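You operate a simulated robot arm through the tools that you are given. There is no shell and no other tool.

You are at the controls of a simulated two-armed robot. One attempt, no reset.

JOB
Measure the blue water bottle and rack it as the white tester says.
Fine: set the colour knob to blue; leave the tester on. Set down upright: what you pick out.

The check looks at the end state, three seconds after you hand in, the way a careful person would. Anything else that was tipped, shoved, dropped, spilled or broken makes it a failure.

ROBOT AND FRAMES
Two 7-joint arms with fingered hands on one trunk that stands fixed in place. Base frame: the origin is at the foot of the trunk, x ahead of it, y to its left, z up. Units: cm, degrees, N and s.
The left shoulder is at [7, 13.9, 110.8], the right one opposite. With the tool pointing down near the work surface each hand reaches from about 46 to 84 cm from the base axis, measured 20 degrees to its own side. Payload 3.9 kg a hand.
Tool frame (each hand has its own): the origin (TCP) lies between the finger pads and is the grasp point; the fingertips stand 2.9 cm ahead of it; z points along the fingers, y is the line along which they close. The gripper opens to 10 cm. The gripper's body begins 3.4 cm behind the TCP. The gripper is a hand of 5 fingers: y runs from the thumb to the fingers, the wrist lies at [-1.5, -10.5, -17.7] in the tool frame.
Orientation is that of the tool frame in the base frame, as [roll, pitch, yaw] about the fixed x, y, z axes, in that order (R = Rz(yaw) Ry(pitch) Rx(roll)). With the fingers straight down and the wrist toward the robot, the tool's x, y and z point along [0, 1, 0], [1, 0, 0] and [0, 0, -1] of the base frame.

CONTROLS
- The arms move only by the tool drive_tool. It takes "left_plan", "right_plan" or both (then of equal length, played together; a hand with none holds still); each is one flat list of numbers, 6 for each row, row after row: the turn, a rotation vector about the tool's x, y, z in degrees, then the shift along the tool's x, y, z in cm. In form: [wx, wy, wz, x, y, z, wx, wy, wz, x, y, z, ...]. A call has 1 to 20 rows; each row is the pose to reach, as a shift and turn from the pose commanded when the call began, along the tool's axes at that moment. A row lasts 0.2 s, in which the tool goes at most 5 cm and 8.6 degrees; a call with a longer step from one row to the next is refused whole. A pose out of reach is approached as far as the arm can. The call stops where the force on the tool passes 40 N (or 10 N more than at its start, if that is more) or the arm is blocked; 0.2 s more then pass. In this call time passes only in rows, and 0.2 s behind the last. It gives the time, the measured TCP pose, the force on the tool (base axes), the opening and the grip force at its end, in the units of the frame above (readings bear some noise), with the torque about the TCP (base axes, N m) and any sound that the robot's microphone picked up, and new pictures: "pictures" is both (left out), scene, wrist or none (wrist: the cameras of the hands that moved).
- Cameras (640 x 400 px; columns grow to the right, rows downward): "scene" is now at [13.32, 2.21, 143.33]; the picture's right is [0.34, -0.94, 0.00], its down [-0.52, -0.19, -0.84] and it looks along [0.79, 0.28, -0.55] (base axes); focal length 324 px, centre (320, 200). "left" rides on the left gripper at [-6.6, -8.6, -12.1] in its tool frame; the picture's right is [-0.76, -0.31, 0.58], its down [0.59, -0.70, 0.40] and it looks along [0.28, 0.64, 0.71] (tool axes); focal length 247 px, centre (320, 200). "right" rides on the right gripper at [6.6, -8.6, -12.1] in its tool frame; the picture's right is [-0.76, 0.31, -0.58], its down [-0.59, -0.70, 0.40] and it looks along [-0.28, 0.64, 0.71] (tool axes); focal length 247 px, centre (320, 200). There is no depth. A picture from a camera that has moved, and an enlarged one, comes with that camera's place and axes in the base frame and with its lens. The place of the scene camera against the robot may be out by one fixed shift of up to 1.2 cm in any direction.
- raise_lower(by): slides the trunk up (or, below 0, down) by that many cm; the arms and the scene camera ride with it, the base frame stays. It gives what a move gives, with no picture.
- finger_targets(index, middle, ring, little, thumb_bend, thumb_turn, hand): sets how far each is bent, from 0 (flat) to 1 (curled in); at 0.3 the hand is open as for a grip, at 0.7 the pads meet at the TCP. One left out holds its place. A second passes; each finger stops where it meets its share of the squeeze, and holds until it gets a number again. It is the only way to open and close the hand. It gives what a move gives, with no picture; readings hold the bend of each and the force on index, middle, ring, little, thumb and palm. thumb_turn goes from beside the hand (0) to across from the fingers (1), as for a grip.
- head_to(pan, tilt): turns the head with the scene camera to pan (to the left, within 86 degrees either way) and tilt (down, from -29 to 69), counted from straight ahead of the robot. It gives what a move gives, and a new picture of the scene camera.
- close_up(camera, box): a new picture of the part [left, top, right, bottom] of that camera's present view, enlarged. No time passes.
- sign_off(): hands the job in; it is judged then, once.

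Nothing tells you positions but the pictures and the camera data. Unless the task says otherwise, let go and move clear before handing in.

The tools are called after ">>>" as name(argument=value, ...) on one line, values as JSON. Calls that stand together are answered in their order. drive_tool: Moves the arms, as the interface text tells. Its arguments: {"type":"object","properties":{"left_plan":{"type":"array","items":{"type":"number"}},"right_plan":{"type":"array","items":{"type":"number"}},"pictures":{"type":"string","enum":["both","scene","wrist","none"]}},"required":[]} The other tools are called the same way: raise_lower (by) slides the trunk up or down; finger_targets (index, middle, ring, little, thumb_bend, thumb_turn, hand) moves the fingers one by one; head_to (pan, tilt) turns the head that bears the scene camera; close_up (camera, box) takes an enlarged picture of a part of a camera's view; sign_off () hands the job in.

At the start:

```text
clock: 0.0
left_tcp_pos: [35.65, 39.37, 123.46]
left_ee_rot: [180.0, 0.0, 109.8]
left_wrist_force: [-0.8, -0.2, 0.2]
left_ft_torque: [0.0, 0.01, 0.0]
left_width: 9.97
left_grip_force: 0.2
left_shape: jaw
left_bend: [0.3, 0.3, 0.3, 0.3, 0.3, 0.98]
left_finger forces: [0.1, 0.1, 0.0, 0.0, 0.0, 0.0]
right_tcp_pos: [58.79, -0.06, 120.3]
right_ee_rot: [-180.0, 0.0, 109.7]
right_wrist_force: [-0.8, -0.6, 0.3]
right_ft_torque: [0.05, -0.02, 0.0]
right_width: 9.96
right_grip_force: 0.0
right_shape: jaw
right_bend: [0.3, 0.3, 0.3, 0.3, 0.3, 0.98]
right_finger forces: [0.1, 0.0, 0.0, 0.0, 0.0, 0.1]
trunk travel left (down, up): [-75.0, 9.0]
head pan, tilt: [19.8, 33.2]
```

scene: 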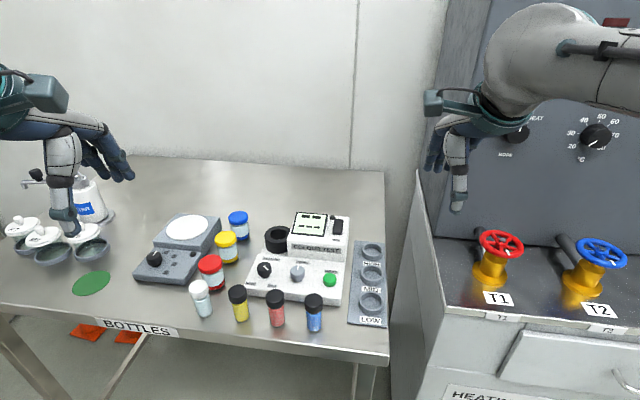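
right: 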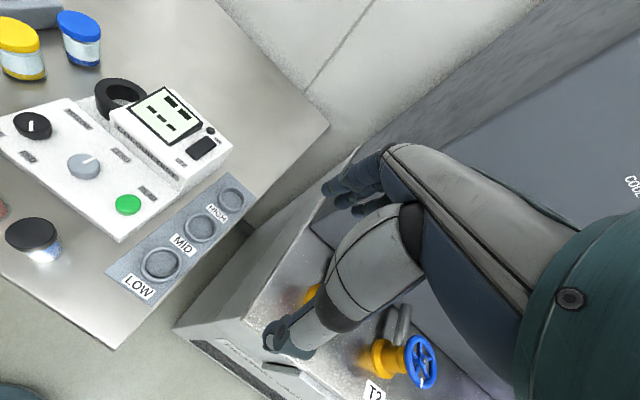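
left: 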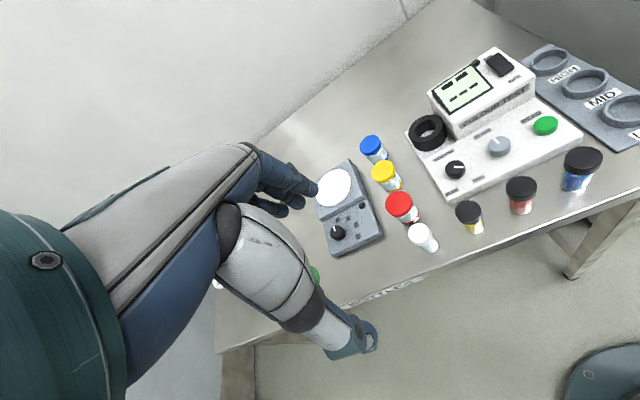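

I see a table with a white tester, a rack marked HIGH/MID/LOW, several bottles, and a heating bench to the right. I'll look closer at the tester, the bottles and the rack before moving.

>>> close_up(camera="scene", box=[180, 200, 400, 340])

>>> close_up(camera="scene", box=[240, 205, 360, 305])

>>> close_up(camera="right", box=[0, 60, 260, 310])

>>> close_up(camera="left", box=[300, 30, 640, 270])

```text
2.86 times, centred on (290, 270) of scene
camera zoom: at [13.32, 2.21, 143.33], right [0.34, -0.94, 0.0], down [-0.52, -0.19, -0.84], along [0.79, 0.28, -0.55], focal length 927 px, centre (406, 0)
```

zoom: 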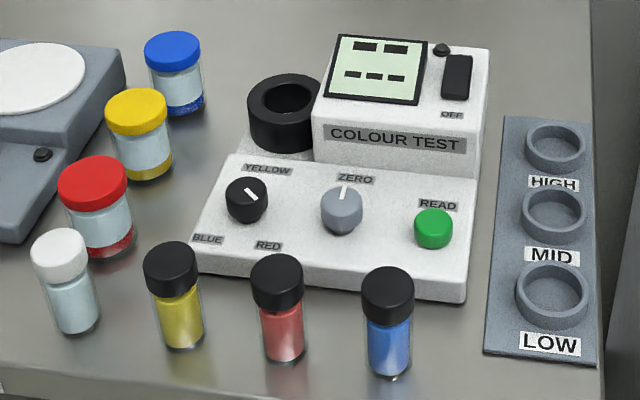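

```text
4.00 times, centred on (300, 255) of scene
camera zoom: at [13.32, 2.21, 143.33], right [0.34, -0.94, 0.0], down [-0.52, -0.19, -0.84], along [0.79, 0.28, -0.55], focal length 1298 px, centre (400, -20)
```

zoom: 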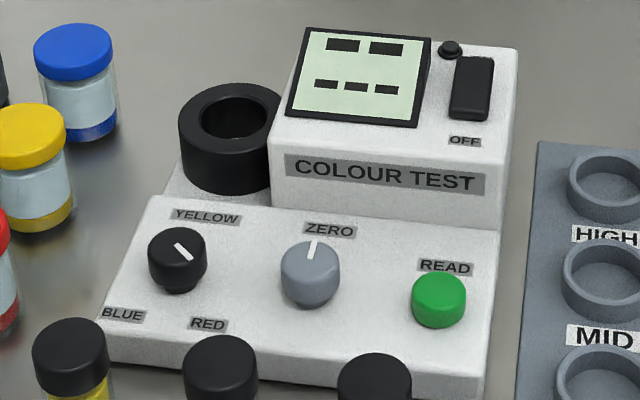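

```text
1.60 times, centred on (130, 185) of right
camera zoom: at [48.54, 3.24, 132.35], right [0.54, -0.61, 0.58], down [-0.46, -0.79, -0.4], along [0.7, -0.05, -0.71], focal length 395 px, centre (624, 224)
```

zoom: 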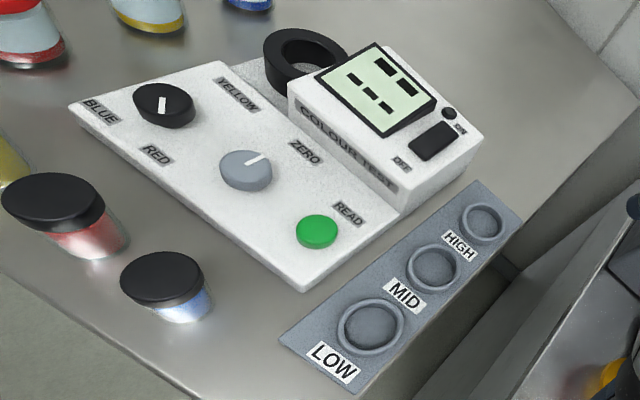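

```text
1.67 times, centred on (470, 150) of left
camera zoom: at [29.87, 30.3, 135.5], right [-0.03, -0.82, -0.58], down [-0.86, 0.32, -0.4], along [0.51, 0.48, -0.71], focal length 412 px, centre (70, 283)
```

zoom: 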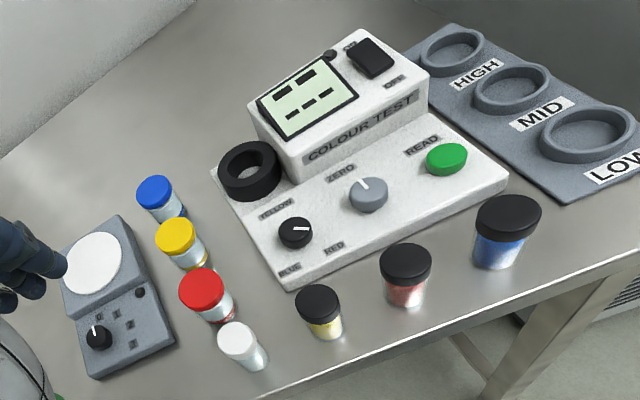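

The table top seems to be near z≈88, turned about 12° from the base axes. The READ button triangulates to about [57.4, 16.8, 93.8]. I'll zoom in on the display, switch, knobs and bottles.

>>> close_up(camera="scene", box=[285, 205, 355, 249])

>>> close_up(camera="scene", box=[245, 250, 310, 291])

>>> close_up(camera="scene", box=[180, 270, 260, 320])

>>> close_up(camera="scene", box=[260, 280, 340, 335])

>>> close_up(camera="right", box=[120, 70, 250, 190])

>>> close_up(camera="left", box=[310, 150, 420, 260])

```text
9.09 times, centred on (320, 227) of scene
camera zoom: at [13.32, 2.21, 143.33], right [0.34, -0.94, 0.0], down [-0.52, -0.19, -0.84], along [0.79, 0.28, -0.55], focal length 2949 px, centre (320, -46)
```

zoom: 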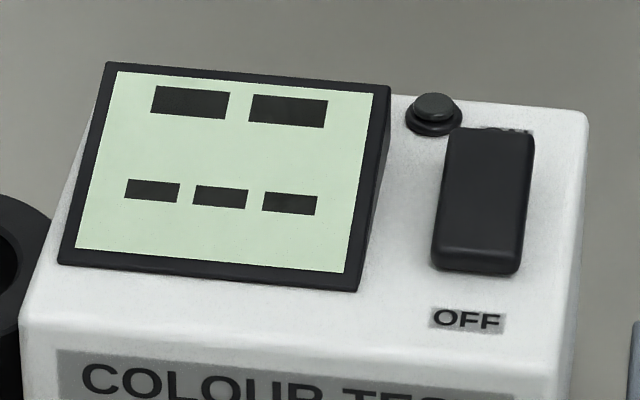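

```text
9.76 times, centred on (278, 270) of scene
camera zoom: at [13.32, 2.21, 143.33], right [0.34, -0.94, 0.0], down [-0.52, -0.19, -0.84], along [0.79, 0.28, -0.55], focal length 3165 px, centre (735, -488)
```

zoom: 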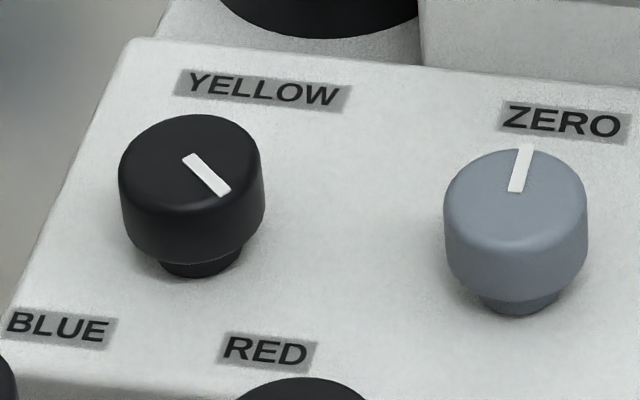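

```text
8.00 times, centred on (220, 295) of scene
camera zoom: at [13.32, 2.21, 143.33], right [0.34, -0.94, 0.0], down [-0.52, -0.19, -0.84], along [0.79, 0.28, -0.55], focal length 2595 px, centre (1120, -560)
```

zoom: 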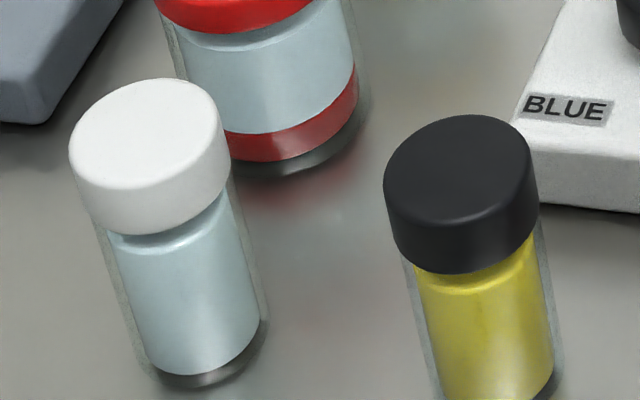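

```text
7.27 times, centred on (300, 308) of scene
camera zoom: at [13.32, 2.21, 143.33], right [0.34, -0.94, 0.0], down [-0.52, -0.19, -0.84], along [0.79, 0.28, -0.55], focal length 2359 px, centre (466, -582)
```

zoom: 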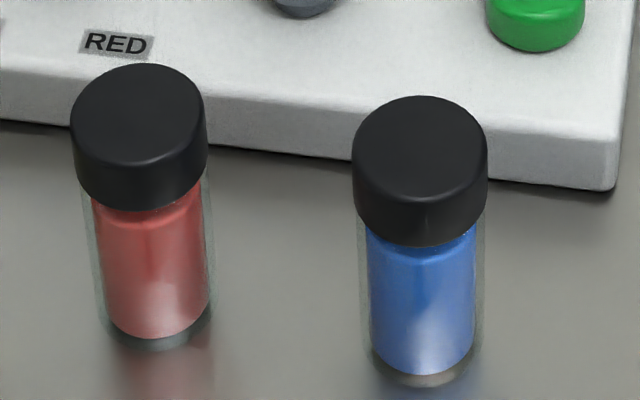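

```text
3.33 times, centred on (185, 130) of right
camera zoom: at [48.54, 3.24, 132.35], right [0.54, -0.61, 0.58], down [-0.46, -0.79, -0.4], along [0.7, -0.05, -0.71], focal length 823 px, centre (770, 433)
```

zoom: 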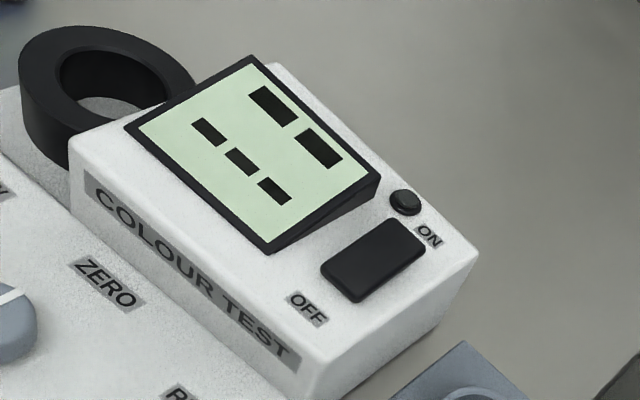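

```text
3.64 times, centred on (365, 205) of left
camera zoom: at [29.87, 30.3, 135.5], right [-0.03, -0.82, -0.58], down [-0.86, 0.32, -0.4], along [0.51, 0.48, -0.71], focal length 898 px, centre (156, 182)
```

zoom: 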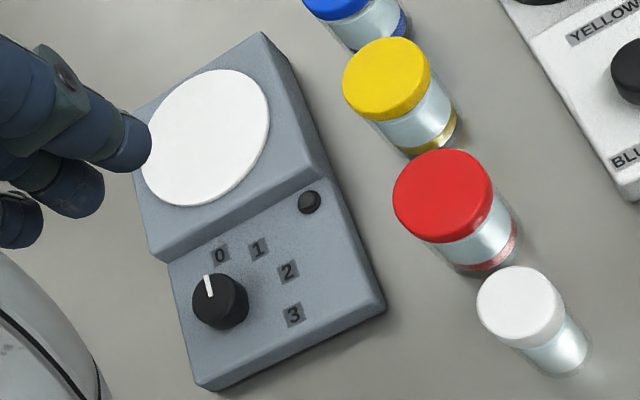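

The blue-water bottle is the black-capped one nearest the rack. The tester's lamp is dark and its rocker seems pressed at OFF, so it looks off. Next I'll look closely at the hands to learn the finger layout.

>>> close_up(camera="scene", box=[400, 60, 560, 230])

>>> close_up(camera="scene", box=[0, 60, 160, 250])

>>> close_up(camera="right", box=[240, 130, 480, 400])

```text
2.35 times, centred on (480, 145) of scene
camera zoom: at [13.32, 2.21, 143.33], right [0.34, -0.94, 0.0], down [-0.52, -0.19, -0.84], along [0.79, 0.28, -0.55], focal length 763 px, centre (-56, 329)
```

zoom: 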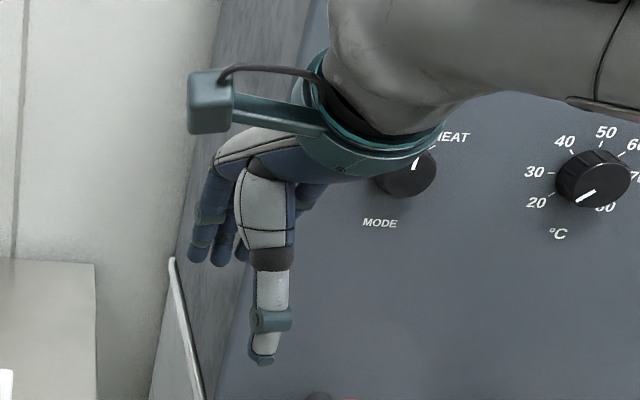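

```text
2.11 times, centred on (80, 155) of scene
camera zoom: at [13.32, 2.21, 143.33], right [0.34, -0.94, 0.0], down [-0.52, -0.19, -0.84], along [0.79, 0.28, -0.55], focal length 683 px, centre (825, 295)
```

zoom: 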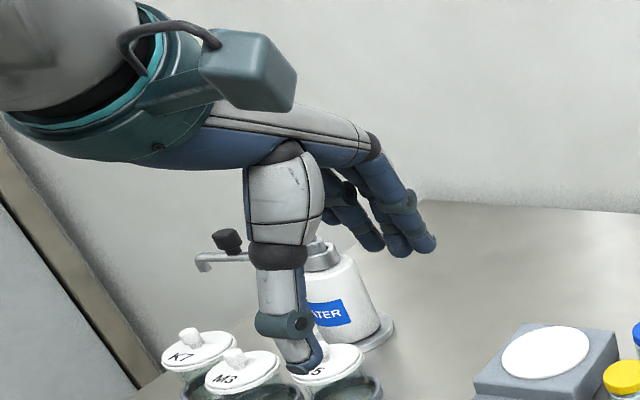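

```text
1.48 times, centred on (360, 265) of right
camera zoom: at [48.54, 3.24, 132.35], right [0.54, -0.61, 0.58], down [-0.46, -0.79, -0.4], along [0.7, -0.05, -0.71], focal length 366 px, centre (261, 104)
```

zoom: 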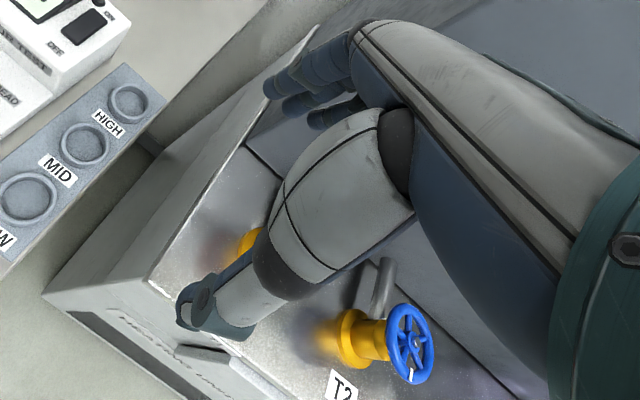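

The colour knob's pointer is on RED (pointing right and toward the robot), with YELLOW on the far side and BLUE near-left. Before moving I'll test a pinch on the left hand in free air to learn where the fingertip sits.

>>> finger_targets(hand="left", index=0.7, middle=1.0, ring=1.0, little=1.0, thumb_bend=0.7, thumb_turn=1.0)

>>> head_to(pan=50, tilt=28)

>>> close_up(camera="left", box=[150, 100, 450, 380])

```text
clock: 1.0
left_tcp_pos: [35.68, 39.25, 123.44]
left_ee_rot: [-180.0, 0.0, 109.8]
left_wrist_force: [0.2, -0.1, 0.2]
left_ft_torque: [0.0, -0.03, 0.0]
left_width: 0.21
left_grip_force: 0.1
left_shape: fingers
left_bend: [0.7, 0.99, 1.0, 1.0, 0.7, 1.0]
left_finger forces: [0.1, 0.0, 0.0, 0.1, 0.1, 0.0]
right_tcp_pos: [58.88, 0.05, 120.28]
right_ee_rot: [-179.9, 0.0, 109.7]
right_wrist_force: [0.2, 0.3, 0.3]
right_ft_torque: [0.02, 0.01, 0.0]
right_width: 9.99
right_grip_force: 0.0
right_shape: jaw
right_bend: [0.3, 0.3, 0.3, 0.3, 0.3, 0.98]
right_finger forces: [0.0, 0.1, 0.0, 0.0, 0.0, 0.1]
trunk travel left (down, up): [-75.0, 9.0]
head pan, tilt: [19.8, 33.2]
```

```text
clock: 1.9
left_tcp_pos: [35.62, 39.42, 123.46]
left_ee_rot: [180.0, 0.0, 109.6]
left_wrist_force: [-1.2, -0.8, 0.2]
left_ft_torque: [0.0, 0.02, 0.0]
left_width: 0.2
left_grip_force: 0.0
left_shape: fingers
left_bend: [0.7, 0.99, 1.0, 1.0, 0.7, 1.0]
left_finger forces: [0.1, 0.0, 0.1, 0.0, 0.0, 0.0]
right_tcp_pos: [58.9, 0.01, 120.21]
right_ee_rot: [180.0, -0.1, 109.6]
right_wrist_force: [-0.9, 0.8, -0.2]
right_ft_torque: [-0.01, -0.02, 0.03]
right_width: 9.96
right_grip_force: 0.0
right_shape: jaw
right_bend: [0.3, 0.3, 0.3, 0.3, 0.3, 0.98]
right_finger forces: [0.0, 0.0, 0.0, 0.0, 0.0, 0.0]
trunk travel left (down, up): [-75.0, 9.0]
head pan, tilt: [50.0, 28.0]
camera scene: at [10.82, 6.17, 144.15], right [0.77, -0.64, 0.0], down [-0.3, -0.36, -0.88], along [0.57, 0.68, -0.47], focal length 324 px, centre (320, 200)
```

scene: 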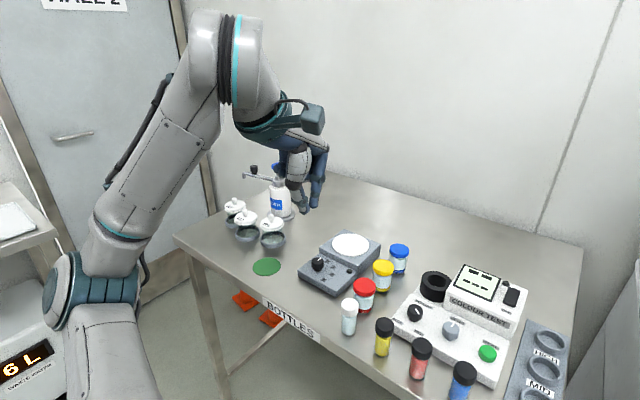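

```text
1.43 times, centred on (300, 240) of left
camera zoom: at [29.88, 30.29, 135.5], right [-0.03, -0.82, -0.58], down [-0.86, 0.32, -0.4], along [0.51, 0.48, -0.71], focal length 353 px, centre (349, 143)
```

zoom: 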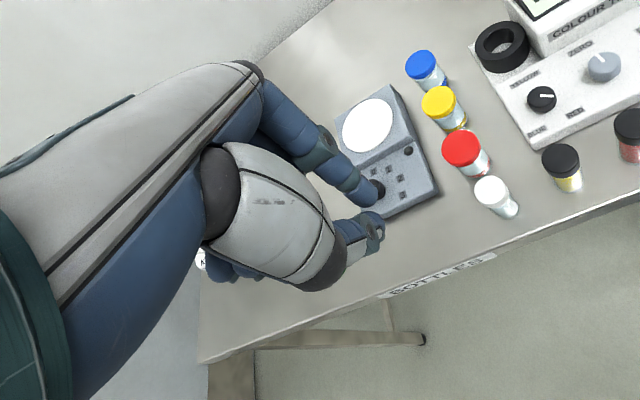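

The pinch is formed; I'll zoom on it from the scene camera to see how the tips line up.

>>> close_up(camera="scene", box=[250, 130, 350, 220])

>>> close_up(camera="left", box=[290, 160, 440, 290])

```text
4.44 times, centred on (300, 175) of scene
camera zoom: at [10.82, 6.17, 144.15], right [0.77, -0.64, 0.0], down [-0.3, -0.36, -0.88], along [0.57, 0.68, -0.47], focal length 1442 px, centre (409, 311)
```

zoom: 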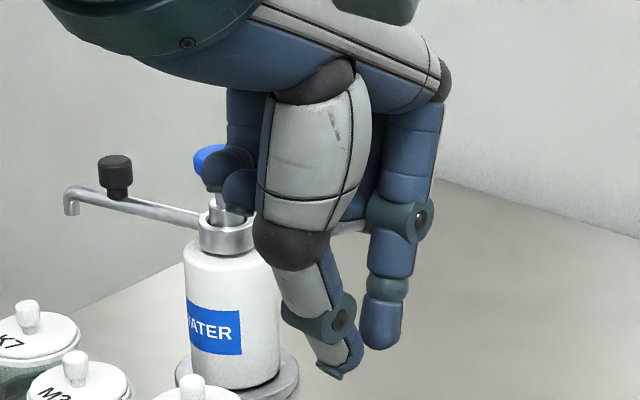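

```text
3.08 times, centred on (365, 225) of left
camera zoom: at [29.88, 30.29, 135.5], right [-0.03, -0.82, -0.58], down [-0.86, 0.32, -0.4], along [0.51, 0.48, -0.71], focal length 760 px, centre (182, 123)
```

zoom: 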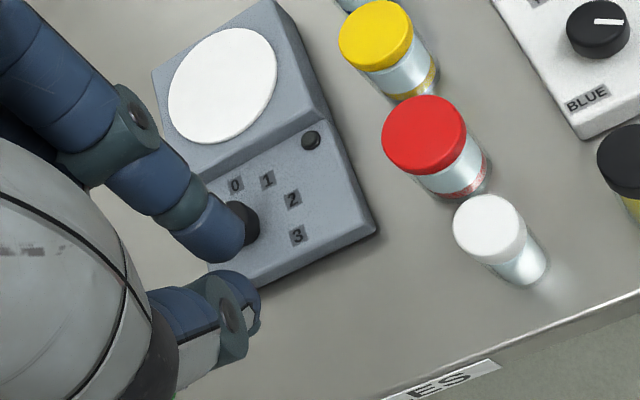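

The pinch isn't perfectly opposed (index is offset sideways), so I'll use a lone thumb tip for pressing, with all fingers curled. I'll set that shape and look at where the thumb tip is.

>>> finger_targets(hand="left", index=1.0, middle=1.0, ring=1.0, little=1.0, thumb_bend=0.7, thumb_turn=1.0)

>>> close_up(camera="scene", box=[250, 130, 350, 220])

>>> close_up(camera="left", box=[250, 140, 430, 300])

```text
clock: 3.0
left_tcp_pos: [35.66, 39.31, 123.44]
left_ee_rot: [-180.0, 0.0, 109.7]
left_wrist_force: [-0.1, -0.5, -0.4]
left_ft_torque: [-0.04, -0.02, -0.01]
left_width: 3.32
left_grip_force: 0.0
left_shape: fingers
left_bend: [1.0, 1.0, 1.0, 1.0, 0.7, 1.0]
left_finger forces: [0.1, 0.1, 0.0, 0.0, 0.1, 0.0]
right_tcp_pos: [58.81, 0.12, 120.18]
right_ee_rot: [180.0, 0.0, 109.7]
right_wrist_force: [-0.1, -0.6, 0.8]
right_ft_torque: [-0.01, 0.01, -0.01]
right_width: 9.98
right_grip_force: 0.0
right_shape: jaw
right_bend: [0.3, 0.3, 0.3, 0.3, 0.3, 0.98]
right_finger forces: [0.0, 0.0, 0.0, 0.1, 0.0, 0.1]
trunk travel left (down, up): [-75.0, 9.0]
head pan, tilt: [50.0, 28.0]
```

```text
4.44 times, centred on (300, 175) of scene
camera zoom: at [10.81, 6.18, 144.15], right [0.77, -0.64, 0.0], down [-0.3, -0.36, -0.88], along [0.57, 0.68, -0.47], focal length 1442 px, centre (409, 311)
```

zoom: 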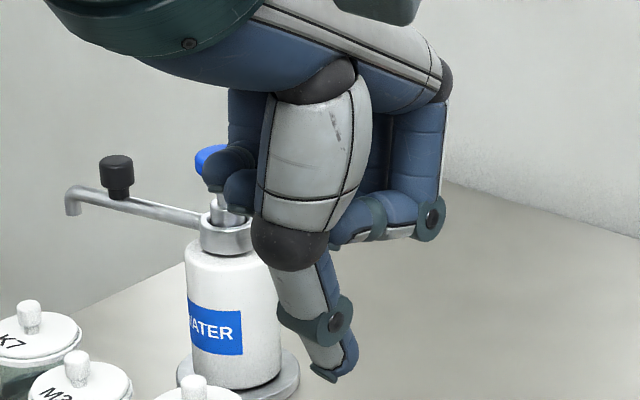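

```text
2.50 times, centred on (340, 220) of left
camera zoom: at [29.87, 30.3, 135.5], right [-0.03, -0.82, -0.58], down [-0.86, 0.32, -0.4], along [0.51, 0.48, -0.71], focal length 617 px, centre (270, 150)
```

zoom: 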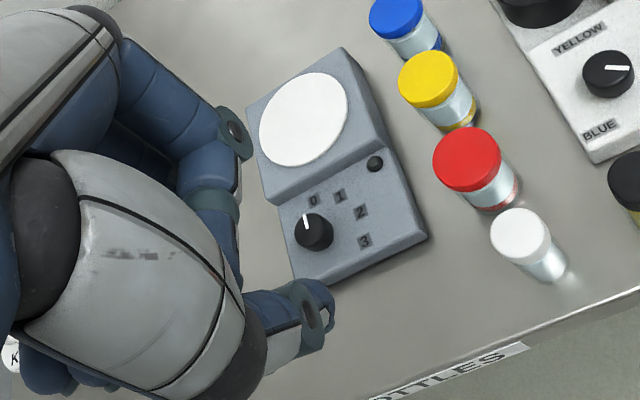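

Only the thumb protrudes, with its tip at about [-0.3, -1.2, 2.9] in the tool frame. Next I'll turn the head to the tester and bring the left hand over the rocker, staying well above everything.

>>> head_to(pan=17, tilt=38)

>>> drive_tool(left_plan=[0, 0, 0.65, -2.56, 2.2, 1.45, 0, 0, 1.3, -5.11, 4.41, 2.9, 0, 0, 1.95, -7.67, 6.62, 4.36, 0, 0, 2.6, -10.23, 8.82, 5.8, 0, 0, 3.25, -12.78, 11.03, 7.27, 0, 0, 3.9, -15.34, 13.23, 8.7, 0, 0, 4.55, -17.9, 15.44, 10.18, 0, 0, 5.2, -20.45, 17.65, 11.6, 0, 0, 5.85, -23.0, 19.85, 13.1, 0, 0, 6.5, -25.57, 22.06, 14.5, 0, 0, 7.15, -28.12, 24.26, 16.0, 0, 0, 7.8, -30.68, 26.47, 17.45], pictures="both")

```text
clock: 3.9
left_tcp_pos: [35.59, 39.42, 123.53]
left_ee_rot: [-180.0, 0.0, 109.7]
left_wrist_force: [-0.2, 0.5, 0.2]
left_ft_torque: [0.01, 0.02, -0.03]
left_width: 3.3
left_grip_force: 0.0
left_shape: fingers
left_bend: [1.0, 1.0, 1.0, 1.0, 0.7, 1.0]
left_finger forces: [0.0, 0.0, 0.1, 0.0, 0.0, 0.1]
right_tcp_pos: [58.83, 0.09, 120.18]
right_ee_rot: [180.0, 0.0, 109.6]
right_wrist_force: [-0.4, -0.6, -0.2]
right_ft_torque: [0.01, -0.02, 0.01]
right_width: 9.97
right_grip_force: 0.0
right_shape: jaw
right_bend: [0.3, 0.3, 0.3, 0.3, 0.3, 0.98]
right_finger forces: [0.1, 0.0, 0.0, 0.0, 0.0, 0.1]
trunk travel left (down, up): [-75.0, 9.0]
head pan, tilt: [17.0, 38.0]
camera scene: at [13.2, 1.73, 142.6], right [0.29, -0.96, 0.0], down [-0.59, -0.18, -0.79], along [0.75, 0.23, -0.62], focal length 324 px, centre (320, 200)
```

scene: 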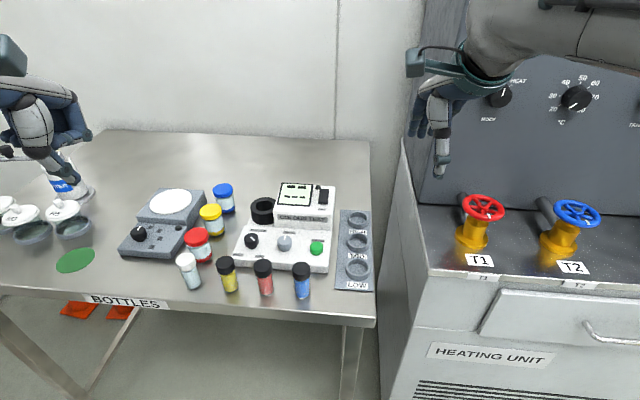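

```text
clock: 6.5
left_tcp_pos: [71.14, 19.43, 106.1]
left_ee_rot: [-179.9, 0.0, 101.9]
left_wrist_force: [0.6, 0.6, -0.5]
left_ft_torque: [0.05, 0.03, 0.01]
left_width: 3.32
left_grip_force: 0.1
left_shape: fingers
left_bend: [1.0, 1.0, 1.0, 1.0, 0.7, 1.0]
left_finger forces: [0.0, 0.0, 0.1, 0.0, 0.0, 0.0]
left hand out of reach, approached as far as the arm can: row 2
right_tcp_pos: [58.88, -0.01, 120.14]
right_ee_rot: [179.9, -0.2, 109.6]
right_wrist_force: [-0.2, 0.2, -0.6]
right_ft_torque: [0.0, 0.01, -0.01]
right_width: 9.97
right_grip_force: 0.0
right_shape: jaw
right_bend: [0.3, 0.3, 0.3, 0.3, 0.3, 0.98]
right_finger forces: [0.0, 0.0, 0.0, 0.0, 0.0, 0.0]
trunk travel left (down, up): [-75.0, 9.0]
head pan, tilt: [17.0, 38.0]
camera scene: at [13.36, 1.6, 142.59], right [0.29, -0.96, 0.0], down [-0.59, -0.18, -0.79], along [0.75, 0.23, -0.62], focal length 324 px, centre (320, 200)
camera left: at [64.2, 11.16, 117.98], right [-0.14, -0.8, -0.58], down [-0.81, 0.43, -0.4], along [0.57, 0.41, -0.71], focal length 247 px, centre (320, 200)
```

scene: 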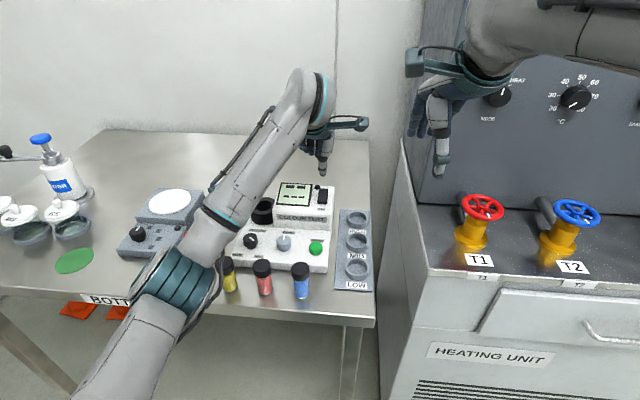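
left: 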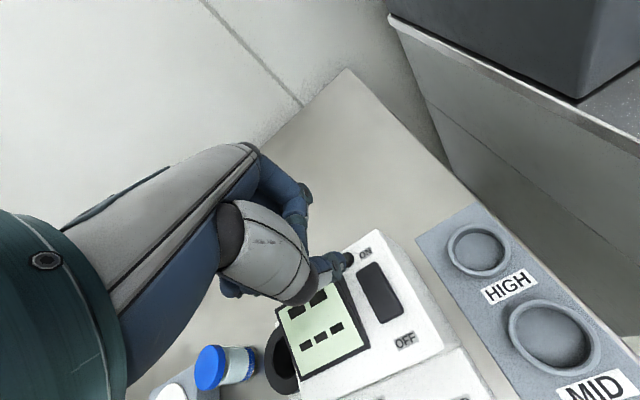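

The hand is over the back of the tester. I'll zoom in to see the thumb tip against the rocker, and check the elbow clearance over the bottles.

>>> close_up(camera="scene", box=[270, 100, 370, 220])

>>> close_up(camera="left", box=[270, 220, 450, 380])

>>> close_up(camera="right", box=[0, 0, 320, 240])

```text
3.33 times, centred on (320, 160) of scene
camera zoom: at [13.36, 1.6, 142.59], right [0.29, -0.96, 0.0], down [-0.59, -0.18, -0.79], along [0.75, 0.23, -0.62], focal length 1081 px, centre (320, 333)
```

zoom: 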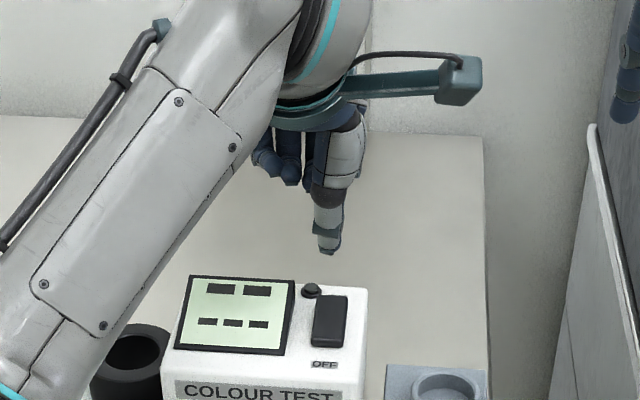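

```text
2.50 times, centred on (360, 300) of left
camera zoom: at [64.2, 11.16, 117.98], right [-0.14, -0.8, -0.58], down [-0.81, 0.43, -0.4], along [0.57, 0.41, -0.71], focal length 617 px, centre (220, -50)
```

zoom: 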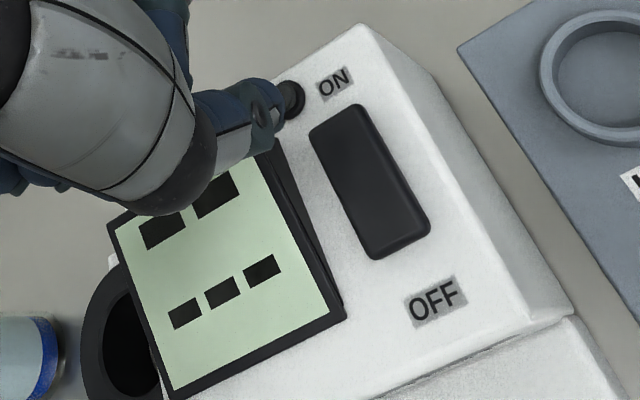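

```text
1.67 times, centred on (160, 120) of right
camera zoom: at [48.68, 3.13, 132.29], right [0.54, -0.61, 0.58], down [-0.46, -0.79, -0.4], along [0.7, -0.05, -0.71], focal length 412 px, centre (587, 333)
```

zoom: 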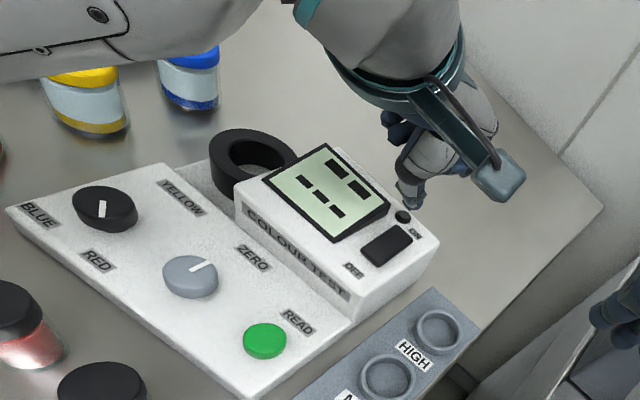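

The thumb tip is nearly above the rocker's ON end. I'll shift slightly inward (toward the robot and right) and lower until just above it.

>>> drive_tool(left_plan=[0, 0, 0, -0.31, -0.47, 0, 0, 0, 0, -0.31, -0.47, 1.5, 0, 0, 0, -0.31, -0.47, 3.0, 0, 0, 0, -0.31, -0.47, 3.0], pictures="wrist")

>>> close_up(camera="scene", box=[290, 130, 350, 210])

>>> close_up(camera="left", box=[270, 220, 450, 380])

>>> close_up(camera="right", box=[180, 70, 270, 170])

```text
clock: 7.5
left_tcp_pos: [70.51, 18.98, 102.99]
left_ee_rot: [-179.7, -0.3, 101.7]
left_wrist_force: [0.1, 0.3, 0.5]
left_ft_torque: [-0.02, 0.0, -0.01]
left_width: 3.33
left_grip_force: 0.2
left_shape: fingers
left_bend: [1.0, 1.0, 1.0, 1.0, 0.7, 1.0]
left_finger forces: [0.1, 0.0, 0.1, 0.1, 0.1, 0.0]
right_tcp_pos: [58.82, -0.07, 120.35]
right_ee_rot: [-179.9, 0.0, 109.8]
right_wrist_force: [-0.2, 0.4, 0.6]
right_ft_torque: [0.0, 0.01, 0.0]
right_width: 9.98
right_grip_force: 0.0
right_shape: jaw
right_bend: [0.3, 0.3, 0.3, 0.3, 0.3, 0.98]
right_finger forces: [0.0, 0.0, 0.1, 0.0, 0.1, 0.1]
trunk travel left (down, up): [-75.0, 9.0]
head pan, tilt: [17.0, 38.0]
camera left: at [63.58, 10.78, 115.14], right [-0.15, -0.8, -0.58], down [-0.81, 0.44, -0.39], along [0.57, 0.41, -0.71], focal length 247 px, centre (320, 200)
```

left: 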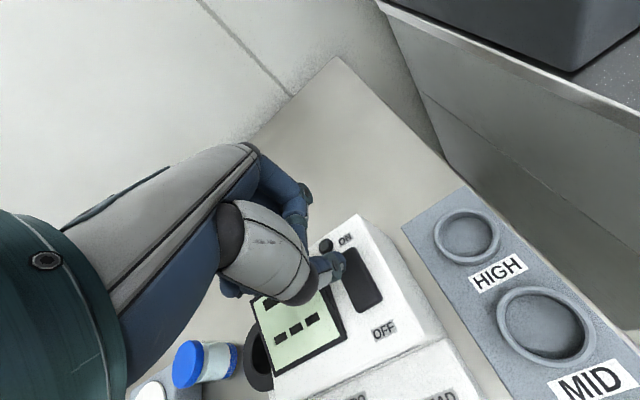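

```text
5.00 times, centred on (320, 170) of scene
camera zoom: at [13.2, 1.69, 142.6], right [0.29, -0.96, 0.0], down [-0.59, -0.18, -0.79], along [0.75, 0.23, -0.62], focal length 1622 px, centre (320, 350)
```

zoom: 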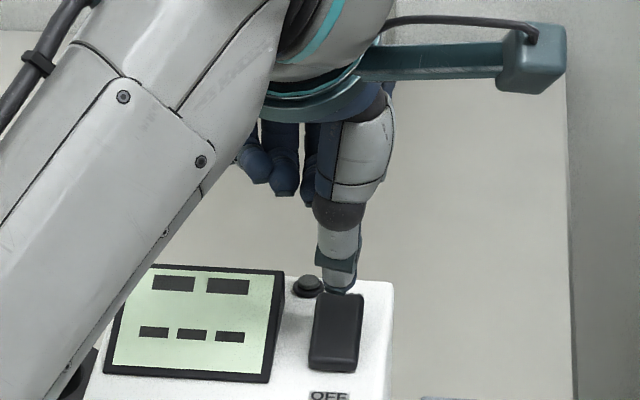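

```text
2.50 times, centred on (360, 300) of left
camera zoom: at [63.58, 10.78, 115.14], right [-0.15, -0.8, -0.58], down [-0.81, 0.44, -0.39], along [0.57, 0.41, -0.71], focal length 617 px, centre (220, -50)
```

zoom: 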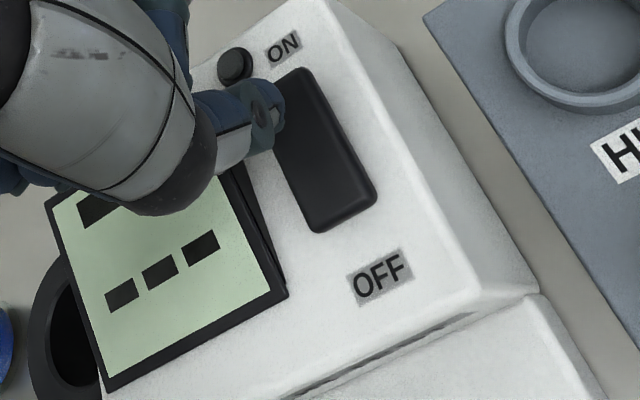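

```text
4.00 times, centred on (225, 120) of right
camera zoom: at [48.53, 3.21, 132.35], right [0.54, -0.61, 0.58], down [-0.46, -0.79, -0.4], along [0.7, -0.05, -0.71], focal length 988 px, centre (700, 520)
```

zoom: 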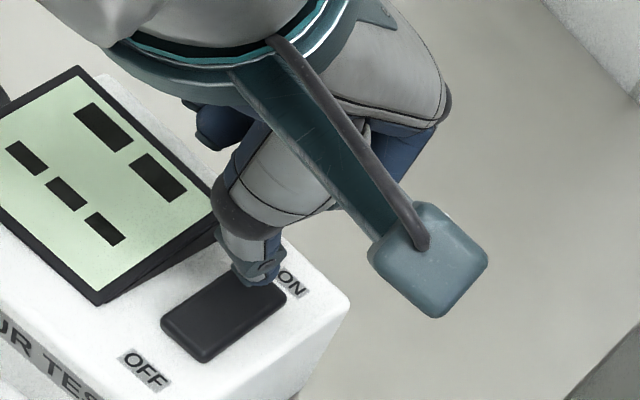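

The thumb tip is about 1 cm above the rocker's ON end, well clear of the lamp. I'll press straight down in small steps.

>>> drive_tool(left_plan=[0, 0, 0, 0, 0, 0.3, 0, 0, 0, 0, 0, 0.6, 0, 0, 0, 0, 0, 0.9, 0, 0, 0, 0, 0, 1.2, 0, 0, 0, 0, 0, 1.5], pictures="none")

>>> close_up(camera="scene", box=[270, 150, 350, 220])

>>> close_up(camera="right", box=[180, 70, 270, 170])

```text
clock: 8.7
left_tcp_pos: [70.44, 19.29, 102.45]
left_ee_rot: [-179.5, -0.6, 101.6]
left_wrist_force: [0.1, -0.8, -0.2]
left_ft_torque: [0.02, 0.02, -0.02]
left_width: 3.33
left_grip_force: 0.2
left_shape: fingers
left_bend: [1.0, 1.0, 1.0, 1.0, 0.7, 1.0]
left_finger forces: [0.0, 0.0, 0.0, 0.1, 0.1, 0.0]
left hand out of reach, approached as far as the arm can: row 2, 3, 4, 5
right_tcp_pos: [58.9, -0.04, 120.23]
right_ee_rot: [180.0, 0.0, 109.8]
right_wrist_force: [0.3, 0.2, -0.7]
right_ft_torque: [-0.01, -0.03, 0.0]
right_width: 9.98
right_grip_force: 0.1
right_shape: jaw
right_bend: [0.3, 0.3, 0.3, 0.3, 0.3, 0.98]
right_finger forces: [0.0, 0.0, 0.1, 0.0, 0.0, 0.0]
trunk travel left (down, up): [-75.0, 9.0]
head pan, tilt: [17.0, 38.0]
```

```text
5.71 times, centred on (310, 185) of scene
camera zoom: at [13.21, 1.71, 142.6], right [0.29, -0.96, 0.0], down [-0.59, -0.18, -0.79], along [0.75, 0.23, -0.62], focal length 1854 px, centre (377, 286)
```

zoom: 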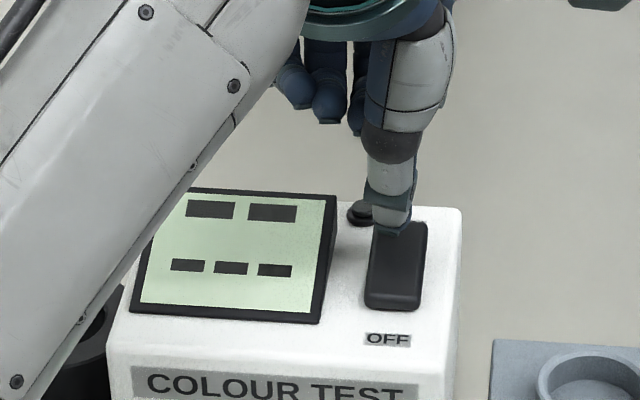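

```text
4.00 times, centred on (225, 120) of right
camera zoom: at [48.54, 3.24, 132.35], right [0.54, -0.61, 0.58], down [-0.46, -0.79, -0.4], along [0.7, -0.05, -0.71], focal length 988 px, centre (700, 520)
```

zoom: 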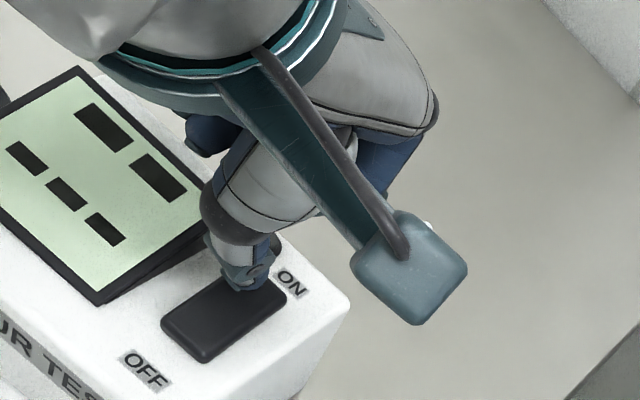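

The arm ran out of reach just above the rocker, in an awkward wrist bend. I'll lift a little and turn the hand clockwise about the thumb tip so the wrist lines up better with the forearm.

>>> drive_tool(left_plan=[0, 0, 0, 0, 0, -1.5, 0, 0, 0, 0, 0, -3.0, 0, 0, 7.3, -0.16, 0, -3.0, 0, 0, 14.6, -0.31, 0.02, -3.0, 0, 0, 22, -0.47, 0.03, -3.0, 0, 0, 22, -0.47, 0.03, -3.0], pictures="both")

```text
clock: 10.1
left_tcp_pos: [70.61, 18.95, 105.51]
left_ee_rot: [-180.0, 0.0, 79.8]
left_wrist_force: [-0.9, -0.5, -0.3]
left_ft_torque: [0.01, 0.01, 0.02]
left_width: 3.31
left_grip_force: 0.1
left_shape: fingers
left_bend: [1.0, 1.0, 1.0, 1.0, 0.7, 1.0]
left_finger forces: [0.0, 0.0, 0.0, 0.0, 0.0, 0.1]
right_tcp_pos: [59.02, 0.02, 120.35]
right_ee_rot: [179.9, 0.1, 109.7]
right_wrist_force: [-0.3, 0.0, 0.4]
right_ft_torque: [0.0, 0.02, -0.02]
right_width: 10.01
right_grip_force: 0.1
right_shape: jaw
right_bend: [0.3, 0.3, 0.3, 0.3, 0.3, 0.98]
right_finger forces: [0.1, 0.0, 0.0, 0.0, 0.0, 0.0]
trunk travel left (down, up): [-75.0, 9.0]
head pan, tilt: [17.0, 38.0]
camera scene: at [13.21, 1.71, 142.6], right [0.29, -0.96, 0.0], down [-0.59, -0.18, -0.79], along [0.75, 0.23, -0.62], focal length 324 px, centre (320, 200)
camera left: at [61.05, 13.85, 117.53], right [-0.44, -0.69, -0.58], down [-0.59, 0.7, -0.4], along [0.68, 0.17, -0.71], focal length 247 px, centre (320, 200)
```

scene: 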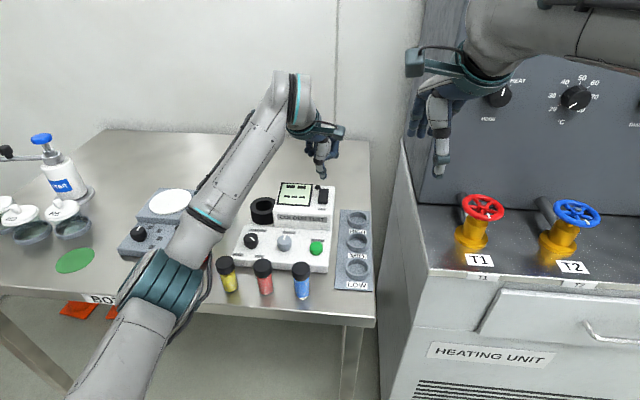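
left: 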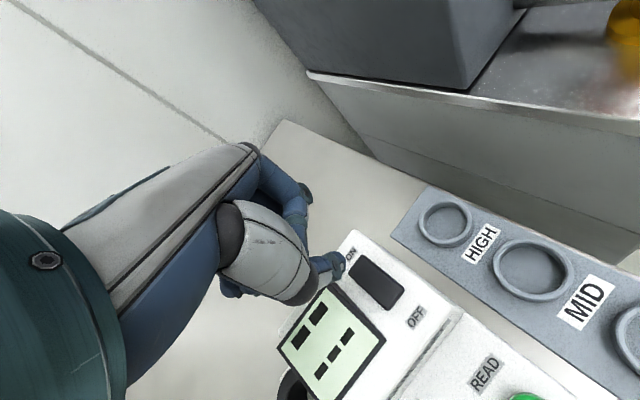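

The hand is turned and the tip is still over the ON end. I'll lower again in small steps to press.

>>> drive_tool(left_plan=[0, 0, 0, 0, 0, 1.0, 0, 0, 0, 0, 0, 2.0, 0, 0, 0, 0, 0, 2.5, 0, 0, 0, 0, 0, 3.0, 0, 0, 0, 0, 0, 3.3, 0, 0, 0, 0, 0, 3.6], pictures="none")

>>> close_up(camera="scene", box=[270, 150, 350, 220])

>>> close_up(camera="left", box=[270, 210, 450, 350])

```text
clock: 11.5
left_tcp_pos: [70.62, 18.81, 101.9]
left_ee_rot: [180.0, 0.0, 79.9]
left_wrist_force: [0.0, -1.0, 0.4]
left_ft_torque: [-0.01, 0.0, 0.04]
left_width: 3.33
left_grip_force: 0.1
left_shape: fingers
left_bend: [1.0, 1.0, 1.0, 1.0, 0.7, 1.0]
left_finger forces: [0.0, 0.1, 0.1, 0.0, 0.4, 0.0]
right_tcp_pos: [58.79, -0.01, 120.32]
right_ee_rot: [180.0, 0.1, 109.7]
right_wrist_force: [0.2, 0.0, -0.4]
right_ft_torque: [-0.01, -0.02, -0.01]
right_width: 9.98
right_grip_force: 0.0
right_shape: jaw
right_bend: [0.3, 0.3, 0.3, 0.3, 0.3, 0.98]
right_finger forces: [0.0, 0.1, 0.0, 0.0, 0.0, 0.0]
trunk travel left (down, up): [-75.0, 9.0]
head pan, tilt: [17.0, 38.0]
```

```text
5.71 times, centred on (310, 185) of scene
camera zoom: at [13.2, 1.72, 142.6], right [0.29, -0.96, 0.0], down [-0.59, -0.18, -0.79], along [0.75, 0.23, -0.62], focal length 1854 px, centre (377, 286)
```

zoom: 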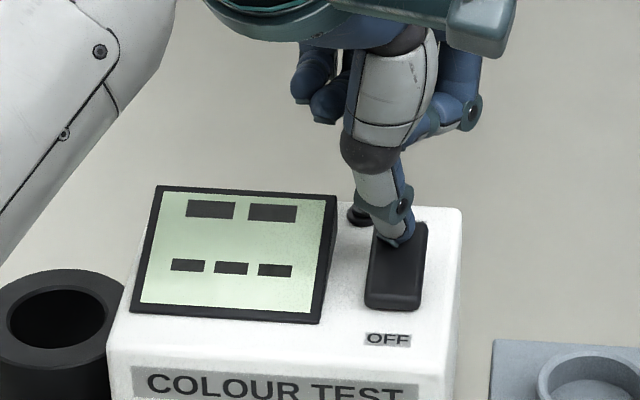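

```text
2.86 times, centred on (360, 280) of left
camera zoom: at [61.02, 13.83, 113.91], right [-0.43, -0.69, -0.58], down [-0.59, 0.7, -0.4], along [0.68, 0.17, -0.71], focal length 706 px, centre (206, -29)
```

zoom: 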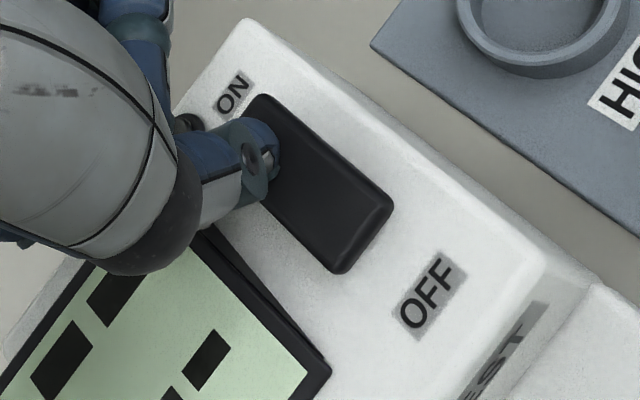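

The tip is just touching the rocker, on the ON side of its pivot. I'll press on.

>>> drive_tool(left_plan=[0, 0, 0, 0, 0, 0.2, 0, 0, 0, 0, 0, 0.4, 0, 0, 0, 0, 0, 0.6, 0, 0, 0, 0, 0, 0.8, 0, 0, 0, 0, 0, 1.0], pictures="none")

>>> close_up(camera="scene", box=[270, 150, 350, 220])

>>> close_up(camera="left", box=[270, 210, 450, 350])

```text
clock: 12.7
left_tcp_pos: [70.24, 18.75, 101.56]
left_ee_rot: [179.5, -0.1, 80.0]
left_wrist_force: [-4.0, 2.5, 24.4]
left_ft_torque: [0.07, 0.31, -0.06]
left_width: 3.22
left_grip_force: 12.0
left_shape: fingers
left_bend: [1.0, 1.0, 1.0, 1.0, 0.73, 1.0]
left_finger forces: [0.0, 0.1, 0.1, 0.1, 23.9, 0.0]
right_tcp_pos: [58.37, -0.0, 120.68]
right_ee_rot: [179.7, 0.1, 109.7]
right_wrist_force: [0.5, 0.7, -0.7]
right_ft_torque: [-0.01, -0.01, 0.03]
right_width: 9.97
right_grip_force: 0.1
right_shape: jaw
right_bend: [0.3, 0.3, 0.3, 0.3, 0.3, 0.98]
right_finger forces: [0.0, 0.1, 0.0, 0.0, 0.0, 0.1]
trunk travel left (down, up): [-75.0, 9.0]
head pan, tilt: [17.0, 38.0]
```

```text
5.71 times, centred on (310, 185) of scene
camera zoom: at [12.6, 1.65, 142.69], right [0.29, -0.96, 0.0], down [-0.59, -0.18, -0.79], along [0.76, 0.23, -0.61], focal length 1854 px, centre (377, 286)
```

zoom: 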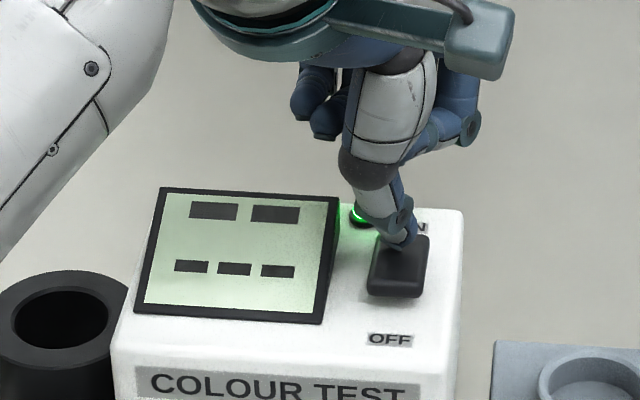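

```text
2.86 times, centred on (360, 280) of left
camera zoom: at [60.55, 13.83, 113.44], right [-0.43, -0.69, -0.58], down [-0.59, 0.7, -0.4], along [0.69, 0.17, -0.71], focal length 706 px, centre (206, -29)
```

zoom: 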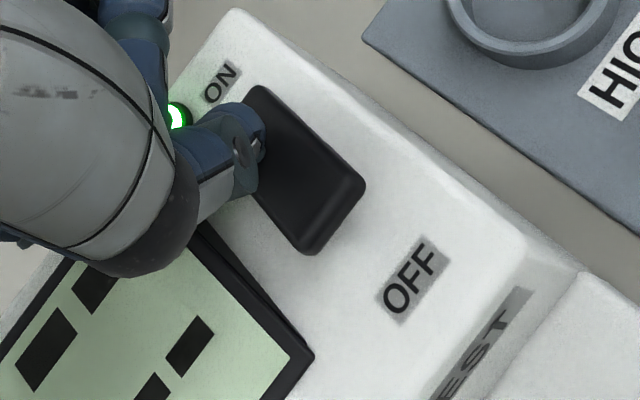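

The rocker tipped and the lamp is lit green, so the tester is on. I'll back the thumb off upward and read the display.

>>> drive_tool(left_plan=[0, 0, 0, 0, 0, -1.0, 0, 0, 0, 0, 0, -3.0, 0, 0, 0, 0, 0, -6.0, 0, 0, 0, 0, 0, -10.0], pictures="scene")

>>> close_up(camera="scene", box=[270, 170, 350, 225])

>>> close_up(camera="right", box=[120, 70, 250, 190])

```text
clock: 13.7
left_tcp_pos: [70.56, 18.86, 110.84]
left_ee_rot: [-179.9, 0.1, 79.8]
left_wrist_force: [0.3, -0.6, 0.6]
left_ft_torque: [-0.01, 0.0, -0.03]
left_width: 3.34
left_grip_force: 0.1
left_shape: fingers
left_bend: [1.0, 1.0, 1.0, 1.0, 0.7, 1.0]
left_finger forces: [0.1, 0.1, 0.0, 0.1, 0.0, 0.0]
right_tcp_pos: [58.77, -0.05, 120.29]
right_ee_rot: [-179.9, 0.1, 109.7]
right_wrist_force: [0.5, -0.7, -0.7]
right_ft_torque: [0.01, -0.01, 0.01]
right_width: 9.97
right_grip_force: 0.0
right_shape: jaw
right_bend: [0.3, 0.3, 0.3, 0.3, 0.3, 0.98]
right_finger forces: [0.1, 0.0, 0.0, 0.0, 0.0, 0.1]
trunk travel left (down, up): [-75.0, 9.0]
head pan, tilt: [17.0, 38.0]
camera scene: at [13.16, 1.65, 142.6], right [0.29, -0.96, 0.0], down [-0.59, -0.18, -0.79], along [0.75, 0.23, -0.62], focal length 324 px, centre (320, 200)
```

scene: 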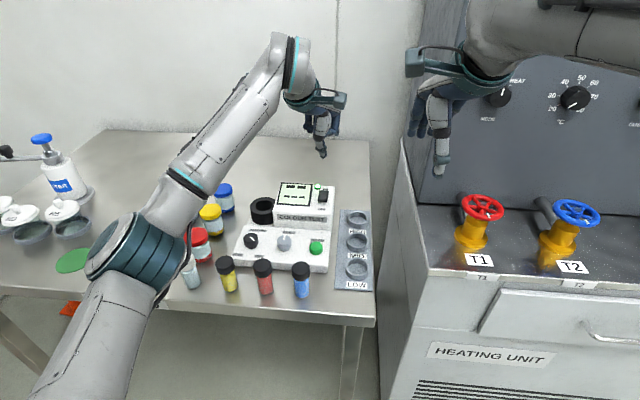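

```text
7.27 times, centred on (310, 198) of scene
camera zoom: at [13.16, 1.65, 142.6], right [0.29, -0.96, 0.0], down [-0.59, -0.18, -0.79], along [0.75, 0.23, -0.62], focal length 2359 px, centre (393, 218)
```

zoom: 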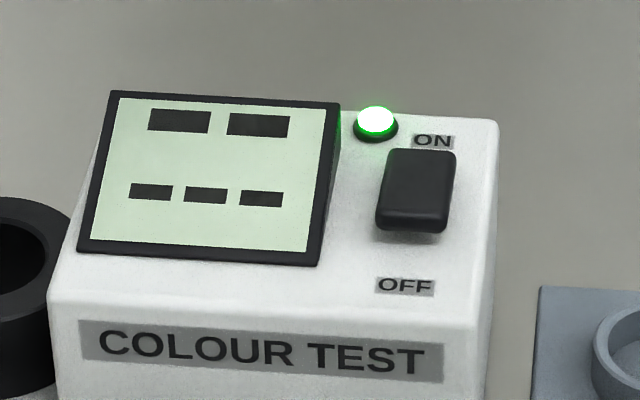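

```text
3.33 times, centred on (185, 130) of right
camera zoom: at [48.5, 3.17, 132.36], right [0.54, -0.61, 0.58], down [-0.46, -0.79, -0.4], along [0.7, -0.05, -0.71], focal length 823 px, centre (770, 433)
```

zoom: 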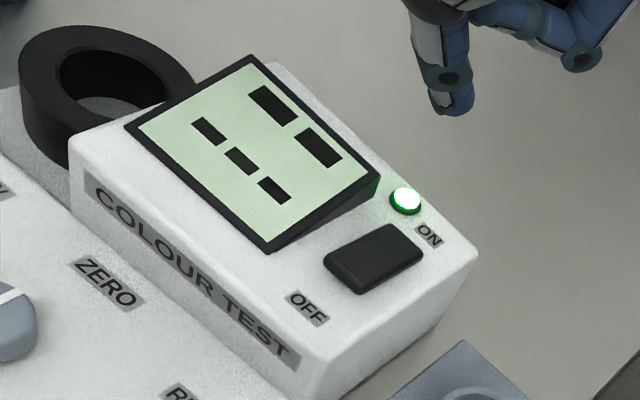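

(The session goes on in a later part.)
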